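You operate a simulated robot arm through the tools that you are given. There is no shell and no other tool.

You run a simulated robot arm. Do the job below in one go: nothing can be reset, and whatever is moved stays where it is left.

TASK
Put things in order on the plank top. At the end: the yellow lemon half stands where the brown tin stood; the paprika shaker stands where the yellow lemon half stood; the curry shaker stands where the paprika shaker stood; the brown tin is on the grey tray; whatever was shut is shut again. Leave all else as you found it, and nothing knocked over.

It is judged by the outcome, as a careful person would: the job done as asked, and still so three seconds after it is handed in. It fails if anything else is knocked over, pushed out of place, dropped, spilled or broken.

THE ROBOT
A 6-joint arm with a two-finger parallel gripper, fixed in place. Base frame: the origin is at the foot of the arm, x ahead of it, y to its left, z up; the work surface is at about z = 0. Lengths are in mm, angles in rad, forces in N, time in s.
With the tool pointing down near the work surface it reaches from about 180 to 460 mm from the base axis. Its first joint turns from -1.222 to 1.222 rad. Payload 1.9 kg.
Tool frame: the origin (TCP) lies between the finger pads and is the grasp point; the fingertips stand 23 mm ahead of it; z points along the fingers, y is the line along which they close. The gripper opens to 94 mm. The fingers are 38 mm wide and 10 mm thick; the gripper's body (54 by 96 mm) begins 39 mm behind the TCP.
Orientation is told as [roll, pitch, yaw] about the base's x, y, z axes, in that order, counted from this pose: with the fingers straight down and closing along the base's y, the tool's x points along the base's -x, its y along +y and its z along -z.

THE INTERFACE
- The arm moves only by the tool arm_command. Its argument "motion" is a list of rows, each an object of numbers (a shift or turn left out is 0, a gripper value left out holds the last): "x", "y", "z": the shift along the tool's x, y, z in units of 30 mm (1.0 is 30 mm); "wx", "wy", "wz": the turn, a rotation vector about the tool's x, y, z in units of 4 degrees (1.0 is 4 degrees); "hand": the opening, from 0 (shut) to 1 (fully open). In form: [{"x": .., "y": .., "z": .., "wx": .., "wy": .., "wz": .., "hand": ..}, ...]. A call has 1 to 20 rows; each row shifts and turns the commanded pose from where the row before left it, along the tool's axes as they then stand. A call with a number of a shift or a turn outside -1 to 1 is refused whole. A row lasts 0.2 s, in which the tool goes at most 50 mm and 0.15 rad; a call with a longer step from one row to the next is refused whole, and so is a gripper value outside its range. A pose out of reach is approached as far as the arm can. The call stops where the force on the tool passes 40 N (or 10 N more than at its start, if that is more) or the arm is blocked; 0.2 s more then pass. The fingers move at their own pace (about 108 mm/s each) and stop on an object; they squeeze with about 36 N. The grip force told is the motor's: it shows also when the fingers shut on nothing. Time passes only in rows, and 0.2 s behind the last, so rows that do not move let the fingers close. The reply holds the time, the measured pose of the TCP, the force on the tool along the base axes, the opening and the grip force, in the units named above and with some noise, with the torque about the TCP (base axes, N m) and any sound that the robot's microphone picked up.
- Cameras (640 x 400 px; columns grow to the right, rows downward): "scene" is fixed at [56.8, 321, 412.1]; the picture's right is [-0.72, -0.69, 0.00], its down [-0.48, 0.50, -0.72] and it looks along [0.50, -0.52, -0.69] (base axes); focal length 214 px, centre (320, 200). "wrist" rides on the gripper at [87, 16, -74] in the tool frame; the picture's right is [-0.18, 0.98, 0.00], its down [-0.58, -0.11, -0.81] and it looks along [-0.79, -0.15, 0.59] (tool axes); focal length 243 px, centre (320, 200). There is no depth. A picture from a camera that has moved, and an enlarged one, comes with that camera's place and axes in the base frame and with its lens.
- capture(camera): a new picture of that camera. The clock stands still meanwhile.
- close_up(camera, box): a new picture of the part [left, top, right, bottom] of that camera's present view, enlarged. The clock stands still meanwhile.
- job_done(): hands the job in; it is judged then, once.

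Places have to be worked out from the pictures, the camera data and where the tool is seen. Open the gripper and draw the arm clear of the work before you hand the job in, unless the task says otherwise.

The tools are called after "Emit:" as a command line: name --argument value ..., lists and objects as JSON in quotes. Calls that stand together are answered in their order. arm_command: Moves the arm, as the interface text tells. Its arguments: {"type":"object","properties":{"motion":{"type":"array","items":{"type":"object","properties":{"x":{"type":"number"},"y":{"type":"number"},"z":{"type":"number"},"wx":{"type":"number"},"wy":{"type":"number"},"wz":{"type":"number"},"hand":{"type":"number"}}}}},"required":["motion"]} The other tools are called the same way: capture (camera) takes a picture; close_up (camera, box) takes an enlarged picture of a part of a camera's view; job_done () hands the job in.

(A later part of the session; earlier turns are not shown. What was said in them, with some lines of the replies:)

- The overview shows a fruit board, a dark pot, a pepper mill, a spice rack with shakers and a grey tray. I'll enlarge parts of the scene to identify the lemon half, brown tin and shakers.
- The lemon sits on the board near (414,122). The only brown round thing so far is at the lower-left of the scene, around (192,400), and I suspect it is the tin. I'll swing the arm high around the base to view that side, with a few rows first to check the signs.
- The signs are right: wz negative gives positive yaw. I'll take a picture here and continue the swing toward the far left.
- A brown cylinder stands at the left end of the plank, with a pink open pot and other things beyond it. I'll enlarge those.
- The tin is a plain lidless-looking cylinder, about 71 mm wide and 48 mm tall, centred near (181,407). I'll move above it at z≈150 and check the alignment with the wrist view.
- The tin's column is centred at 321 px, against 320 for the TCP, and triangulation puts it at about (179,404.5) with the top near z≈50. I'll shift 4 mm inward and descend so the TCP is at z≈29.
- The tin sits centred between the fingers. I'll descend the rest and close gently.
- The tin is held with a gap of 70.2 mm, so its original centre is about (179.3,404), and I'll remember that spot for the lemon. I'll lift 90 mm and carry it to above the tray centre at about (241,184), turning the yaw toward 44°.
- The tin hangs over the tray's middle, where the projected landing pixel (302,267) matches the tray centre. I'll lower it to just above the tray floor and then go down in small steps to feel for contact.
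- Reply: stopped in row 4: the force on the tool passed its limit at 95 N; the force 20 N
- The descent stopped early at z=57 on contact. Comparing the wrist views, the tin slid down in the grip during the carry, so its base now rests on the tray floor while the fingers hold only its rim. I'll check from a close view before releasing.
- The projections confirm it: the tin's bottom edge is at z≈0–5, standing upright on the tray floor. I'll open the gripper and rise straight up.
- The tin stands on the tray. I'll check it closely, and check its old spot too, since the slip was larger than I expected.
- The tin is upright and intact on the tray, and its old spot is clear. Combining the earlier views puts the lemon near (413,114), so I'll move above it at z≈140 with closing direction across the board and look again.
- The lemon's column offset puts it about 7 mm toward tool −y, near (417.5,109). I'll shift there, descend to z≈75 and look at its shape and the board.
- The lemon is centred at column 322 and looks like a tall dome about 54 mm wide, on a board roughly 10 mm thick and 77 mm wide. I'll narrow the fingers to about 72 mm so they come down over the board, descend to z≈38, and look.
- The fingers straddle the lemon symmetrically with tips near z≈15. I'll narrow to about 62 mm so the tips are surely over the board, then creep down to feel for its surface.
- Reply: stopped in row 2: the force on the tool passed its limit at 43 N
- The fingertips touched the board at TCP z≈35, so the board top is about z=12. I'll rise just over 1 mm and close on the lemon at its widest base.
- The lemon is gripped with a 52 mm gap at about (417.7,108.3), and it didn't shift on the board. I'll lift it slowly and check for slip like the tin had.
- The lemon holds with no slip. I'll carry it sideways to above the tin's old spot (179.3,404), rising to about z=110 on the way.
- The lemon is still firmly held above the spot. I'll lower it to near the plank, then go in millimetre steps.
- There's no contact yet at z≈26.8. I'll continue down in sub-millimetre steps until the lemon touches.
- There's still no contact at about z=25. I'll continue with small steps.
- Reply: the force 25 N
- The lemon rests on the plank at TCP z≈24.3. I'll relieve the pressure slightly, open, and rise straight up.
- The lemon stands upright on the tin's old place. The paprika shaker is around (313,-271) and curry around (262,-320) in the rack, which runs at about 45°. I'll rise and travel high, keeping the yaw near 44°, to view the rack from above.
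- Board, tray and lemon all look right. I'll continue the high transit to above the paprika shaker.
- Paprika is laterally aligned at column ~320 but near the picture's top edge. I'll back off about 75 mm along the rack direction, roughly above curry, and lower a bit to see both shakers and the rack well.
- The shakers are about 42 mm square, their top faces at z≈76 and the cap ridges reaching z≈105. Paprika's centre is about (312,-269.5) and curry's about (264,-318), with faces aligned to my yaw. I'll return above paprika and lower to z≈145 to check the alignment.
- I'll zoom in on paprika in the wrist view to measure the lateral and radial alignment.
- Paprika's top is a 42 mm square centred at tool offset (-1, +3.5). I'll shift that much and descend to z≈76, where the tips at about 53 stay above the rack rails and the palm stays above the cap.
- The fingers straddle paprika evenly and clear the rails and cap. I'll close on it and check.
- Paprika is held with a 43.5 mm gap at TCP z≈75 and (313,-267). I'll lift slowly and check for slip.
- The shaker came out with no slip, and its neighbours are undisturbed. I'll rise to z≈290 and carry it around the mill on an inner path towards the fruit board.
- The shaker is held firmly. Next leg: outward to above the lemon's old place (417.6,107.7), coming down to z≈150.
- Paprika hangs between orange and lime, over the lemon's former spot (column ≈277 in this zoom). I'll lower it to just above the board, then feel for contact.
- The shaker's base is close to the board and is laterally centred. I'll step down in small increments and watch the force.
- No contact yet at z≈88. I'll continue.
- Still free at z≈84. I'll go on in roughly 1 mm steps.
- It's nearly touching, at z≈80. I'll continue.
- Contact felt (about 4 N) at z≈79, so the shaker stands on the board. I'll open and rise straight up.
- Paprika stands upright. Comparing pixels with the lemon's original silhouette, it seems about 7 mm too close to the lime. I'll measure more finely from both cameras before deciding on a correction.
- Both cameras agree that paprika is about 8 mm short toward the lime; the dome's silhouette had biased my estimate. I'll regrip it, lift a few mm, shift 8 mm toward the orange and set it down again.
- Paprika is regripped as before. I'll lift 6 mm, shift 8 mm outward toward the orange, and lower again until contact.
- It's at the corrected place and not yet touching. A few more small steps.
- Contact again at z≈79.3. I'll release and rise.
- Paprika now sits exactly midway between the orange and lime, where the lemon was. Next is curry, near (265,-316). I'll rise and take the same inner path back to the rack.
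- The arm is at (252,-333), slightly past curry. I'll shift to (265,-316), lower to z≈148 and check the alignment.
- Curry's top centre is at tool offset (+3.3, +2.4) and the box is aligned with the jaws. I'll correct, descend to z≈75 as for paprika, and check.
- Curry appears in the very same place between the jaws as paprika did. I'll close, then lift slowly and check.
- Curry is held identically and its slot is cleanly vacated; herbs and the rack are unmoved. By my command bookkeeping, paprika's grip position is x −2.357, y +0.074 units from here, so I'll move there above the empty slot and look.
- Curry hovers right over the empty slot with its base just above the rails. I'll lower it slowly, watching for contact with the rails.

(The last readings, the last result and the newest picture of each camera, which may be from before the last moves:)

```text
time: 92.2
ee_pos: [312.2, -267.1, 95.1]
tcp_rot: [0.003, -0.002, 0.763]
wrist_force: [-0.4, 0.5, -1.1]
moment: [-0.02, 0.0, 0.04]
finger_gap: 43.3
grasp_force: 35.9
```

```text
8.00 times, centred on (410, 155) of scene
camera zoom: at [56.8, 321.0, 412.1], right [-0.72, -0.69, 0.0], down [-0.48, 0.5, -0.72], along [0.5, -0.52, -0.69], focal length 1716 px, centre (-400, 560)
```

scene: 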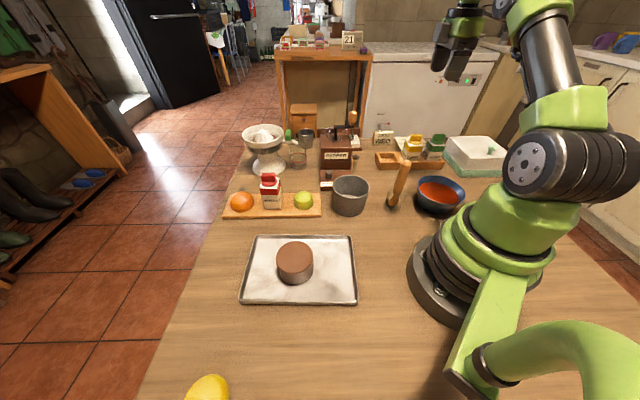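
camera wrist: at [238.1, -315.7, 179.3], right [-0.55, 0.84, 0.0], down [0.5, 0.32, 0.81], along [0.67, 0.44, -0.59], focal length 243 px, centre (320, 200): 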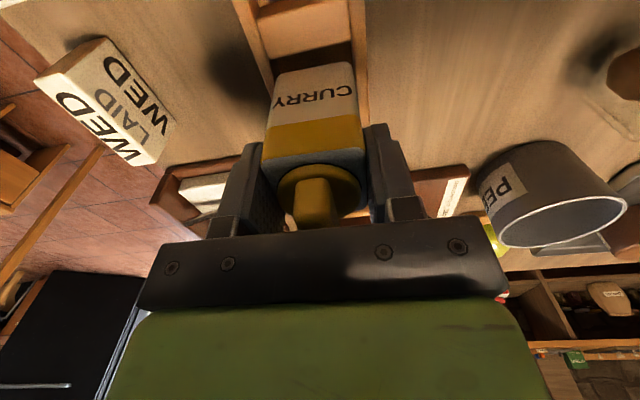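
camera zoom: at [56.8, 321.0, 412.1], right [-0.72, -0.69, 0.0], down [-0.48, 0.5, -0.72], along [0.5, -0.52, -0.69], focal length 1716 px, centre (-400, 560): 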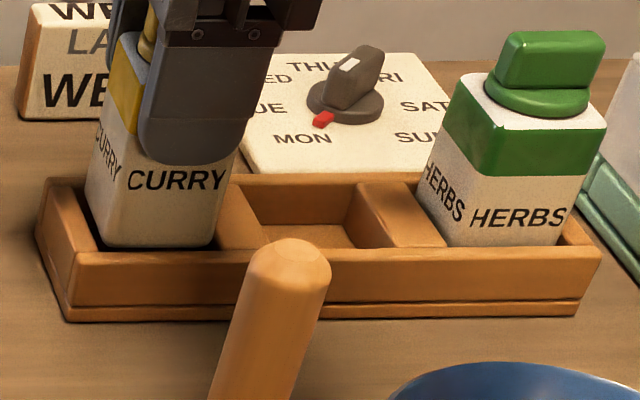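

It's entering the slot cleanly with no force. I'll continue down.

Emit:
arm_command --motion '[{"z": 0.1}, {"z": 0.1}, {"z": 0.1}, {"z": 0.1}, {}]'

Emit:
arm_command --motion '[{"z": 0.08}, {"z": 0.05}, {}]'

Emit:
close_up --camera "scene" --box '[370, 130, 450, 180]'

```text
time: 93.4
ee_pos: [312.0, -267.2, 83.8]
tcp_rot: [0.004, 0.001, 0.762]
wrist_force: [0.6, -0.3, -0.1]
moment: [-0.02, 0.01, -0.01]
finger_gap: 43.4
grasp_force: 35.9
```

```text
time: 94.2
ee_pos: [311.6, -267.5, 78.6]
tcp_rot: [0.003, -0.001, 0.763]
wrist_force: [0.2, 0.1, -0.7]
moment: [0.01, 0.01, 0.0]
finger_gap: 43.3
grasp_force: 36.4
```

```text
8.00 times, centred on (410, 155) of scene
camera zoom: at [56.8, 321.0, 412.1], right [-0.72, -0.69, 0.0], down [-0.48, 0.5, -0.72], along [0.5, -0.52, -0.69], focal length 1716 px, centre (-400, 560)
```

zoom: 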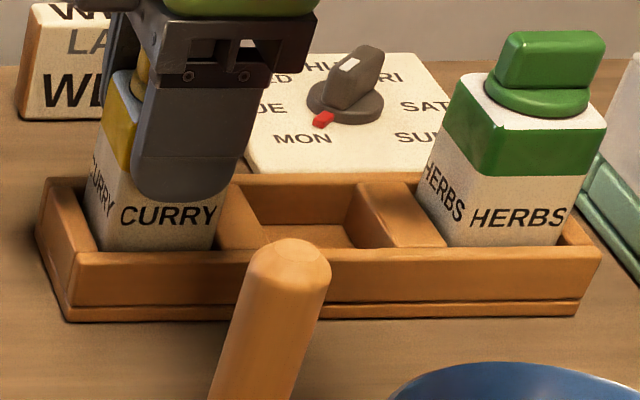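

It's deep in the slot at z≈78.6 with floor contact expected around 76. I'll take small steps until contact.

Emit:
arm_command --motion '[{"z": 0.04}, {}]'

Emit:
arm_command --motion '[{"z": 0.03}, {}]'

Emit:
arm_command --motion '[{"z": 0.025}, {}]'

```text
time: 94.8
ee_pos: [312.2, -267.0, 79.2]
tcp_rot: [0.004, -0.001, 0.762]
wrist_force: [0.8, -0.2, -1.0]
moment: [0.01, -0.01, 0.02]
finger_gap: 43.1
grasp_force: 36.3
```

```text
time: 95.4
ee_pos: [312.1, -268.9, 77.8]
tcp_rot: [0.004, -0.001, 0.762]
wrist_force: [0.6, -0.2, -1.9]
moment: [-0.02, 0.0, 0.04]
finger_gap: 43.0
grasp_force: 35.7
```

```text
time: 96.0
ee_pos: [312.8, -267.6, 75.8]
tcp_rot: [0.005, -0.002, 0.764]
wrist_force: [0.2, 0.3, -0.9]
moment: [-0.01, 0.02, 0.01]
finger_gap: 43.4
grasp_force: 36.3
```

By the bookkeeping I'm about 0.75 mm above curry's original grip height. One more small step, then check.

Emit:
arm_command --motion '[{"z": 0.025}, {}]'

Emit:
arm_command --motion '[{"z": 0.015}, {}]'

```text
time: 96.6
ee_pos: [312.2, -267.4, 75.6]
tcp_rot: [0.004, -0.001, 0.762]
wrist_force: [-0.9, -0.7, 1.2]
moment: [-0.08, 0.03, -0.01]
finger_gap: 43.3
grasp_force: 36.6
```

```text
time: 97.2
ee_pos: [312.0, -267.2, 74.6]
tcp_rot: [0.002, -0.002, 0.764]
wrist_force: [-3.3, -0.4, 8.4]
moment: [-0.2, 0.05, -0.06]
finger_gap: 43.2
grasp_force: 36.3
```

Curry rests on the slot floor, with about 8 N of contact. I'll release and rise straight up.

Emit:
arm_command --motion '[{"z": -0.01}, {"hand": 0.55}, {"hand": 0.65}, {"hand": 0.75}, {"hand": 0.75}, {"z": -0.3}, {"z": -0.6}, {"z": -0.8}, {"z": -0.8}, {"z": -0.8}, {"z": -0.8}, {"z": -0.8}, {"z": -0.8}, {"z": -0.8}, {"z": -0.6}, {}]'

Emit:
capture --camera "wrist"

Emit:
close_up --camera "scene" --box '[360, 110, 520, 220]'

Emit:
capture --camera "scene"

```text
time: 100.6
ee_pos: [313.1, -266.3, 289.2]
tcp_rot: [0.004, -0.001, 0.762]
wrist_force: [-0.9, 0.8, -0.7]
moment: [0.02, 0.01, 0.01]
finger_gap: 70.7
grasp_force: 0.1
```

```text
taken
camera wrist: at [237.8, -316.3, 361.9], right [-0.55, 0.84, 0.0], down [0.5, 0.32, 0.81], along [0.67, 0.44, -0.59], focal length 243 px, centre (320, 200)
```

wrist: 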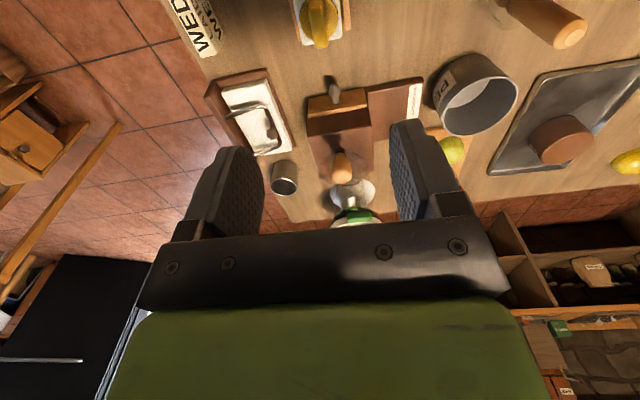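

```text
3.64 times, centred on (440, 165) of scene
camera zoom: at [56.8, 321.0, 412.1], right [-0.72, -0.69, 0.0], down [-0.48, 0.5, -0.72], along [0.5, -0.52, -0.69], focal length 780 px, centre (-116, 327)
```

zoom: 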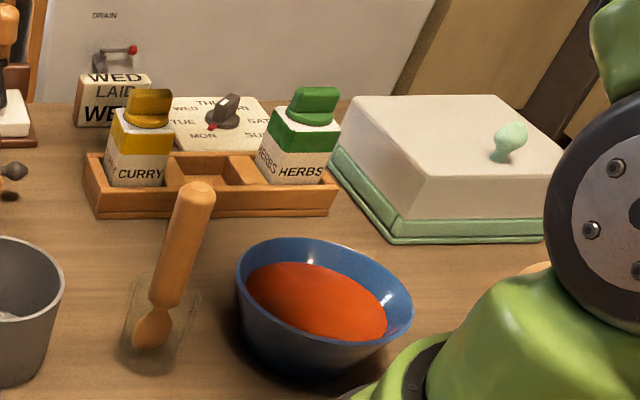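

```text
taken
```

scene: 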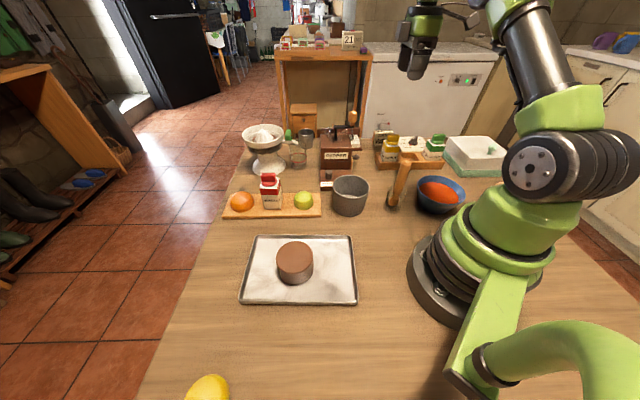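

All four items are in place: curry in paprika's slot, paprika in the lemon's spot, lemon where the tin was (the projection check agrees to about 2 mm) and tin on the tray. I'll open the gripper and return the arm high to its neutral start area.

Emit:
arm_command --motion '[{"hand": 1}, {"x": -0.609, "y": 0.715}, {"x": -0.609, "y": 0.715}, {"x": -0.609, "y": 0.715}, {"x": -0.609, "y": 0.715}, {"x": -0.609, "y": 0.715}, {"x": -0.609, "y": 0.715}, {"x": -0.609, "y": 0.715}, {"x": -0.609, "y": 0.715}, {}, {}]'

Emit:
capture --camera "scene"

Emit:
capture --camera "wrist"

Emit:
close_up --camera "scene" --box '[220, 110, 520, 310]'

```text
time: 103.0
ee_pos: [300.5, -41.4, 288.5]
tcp_rot: [0.004, -0.001, 0.762]
wrist_force: [0.2, 0.1, -0.8]
moment: [0.04, 0.03, 0.0]
finger_gap: 94.1
grasp_force: 0.1
```

```text
taken
```

scene: 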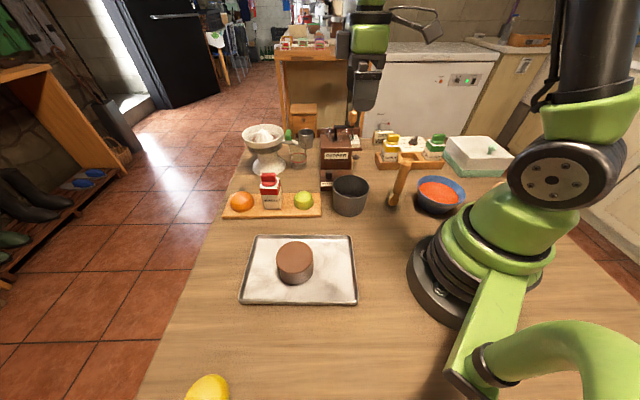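

```text
taken
camera wrist: at [226.0, -91.3, 360.6], right [-0.55, 0.84, 0.0], down [0.5, 0.32, 0.81], along [0.68, 0.44, -0.59], focal length 243 px, centre (320, 200)
```

wrist: 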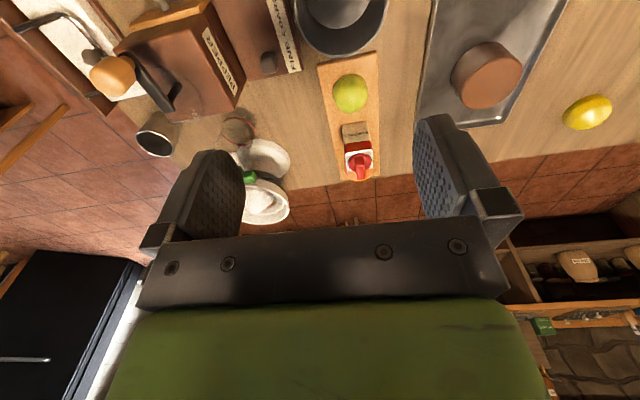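

```text
2.00 times, centred on (370, 210) of scene
camera zoom: at [56.8, 321.0, 412.1], right [-0.72, -0.69, 0.0], down [-0.48, 0.5, -0.72], along [0.5, -0.52, -0.69], focal length 429 px, centre (220, 180)
```

zoom: 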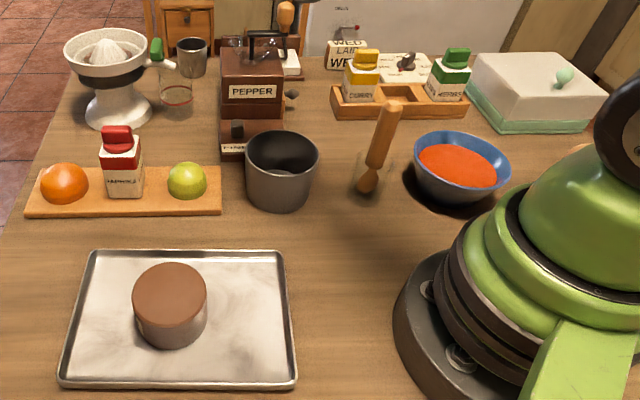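

Everything stands upright, the tray and all other items are where they started, nothing that was shut has been opened, and the arm is clear with the gripper open. I'm handing in.

Emit:
job_done

```text
The job is handed in.
```

The job is handed in, and all four items ended where you asked:

- **Yellow lemon half:** it stands where the brown tin stood, within about 2 mm by my estimate.
- **Paprika shaker:** it stands on the fruit board where the lemon half was. I first set it about 8 mm too close to the lime, then regripped it and corrected that.
- **Curry shaker:** it stands in the rack slot the paprika shaker came from.
- **Brown tin:** it stands upright on the grey tray. It slid down in the gripper during the carry and met the tray sooner than I expected. The force peaked at 95 N, past the 40 N limit, so the arm stopped itself. The tin showed no damage in close-up pictures, and the tray did not move.

Nothing that was shut was opened. The last pictures show everything else where it started, with nothing knocked over. I left the gripper open and the arm raised clear of the work.
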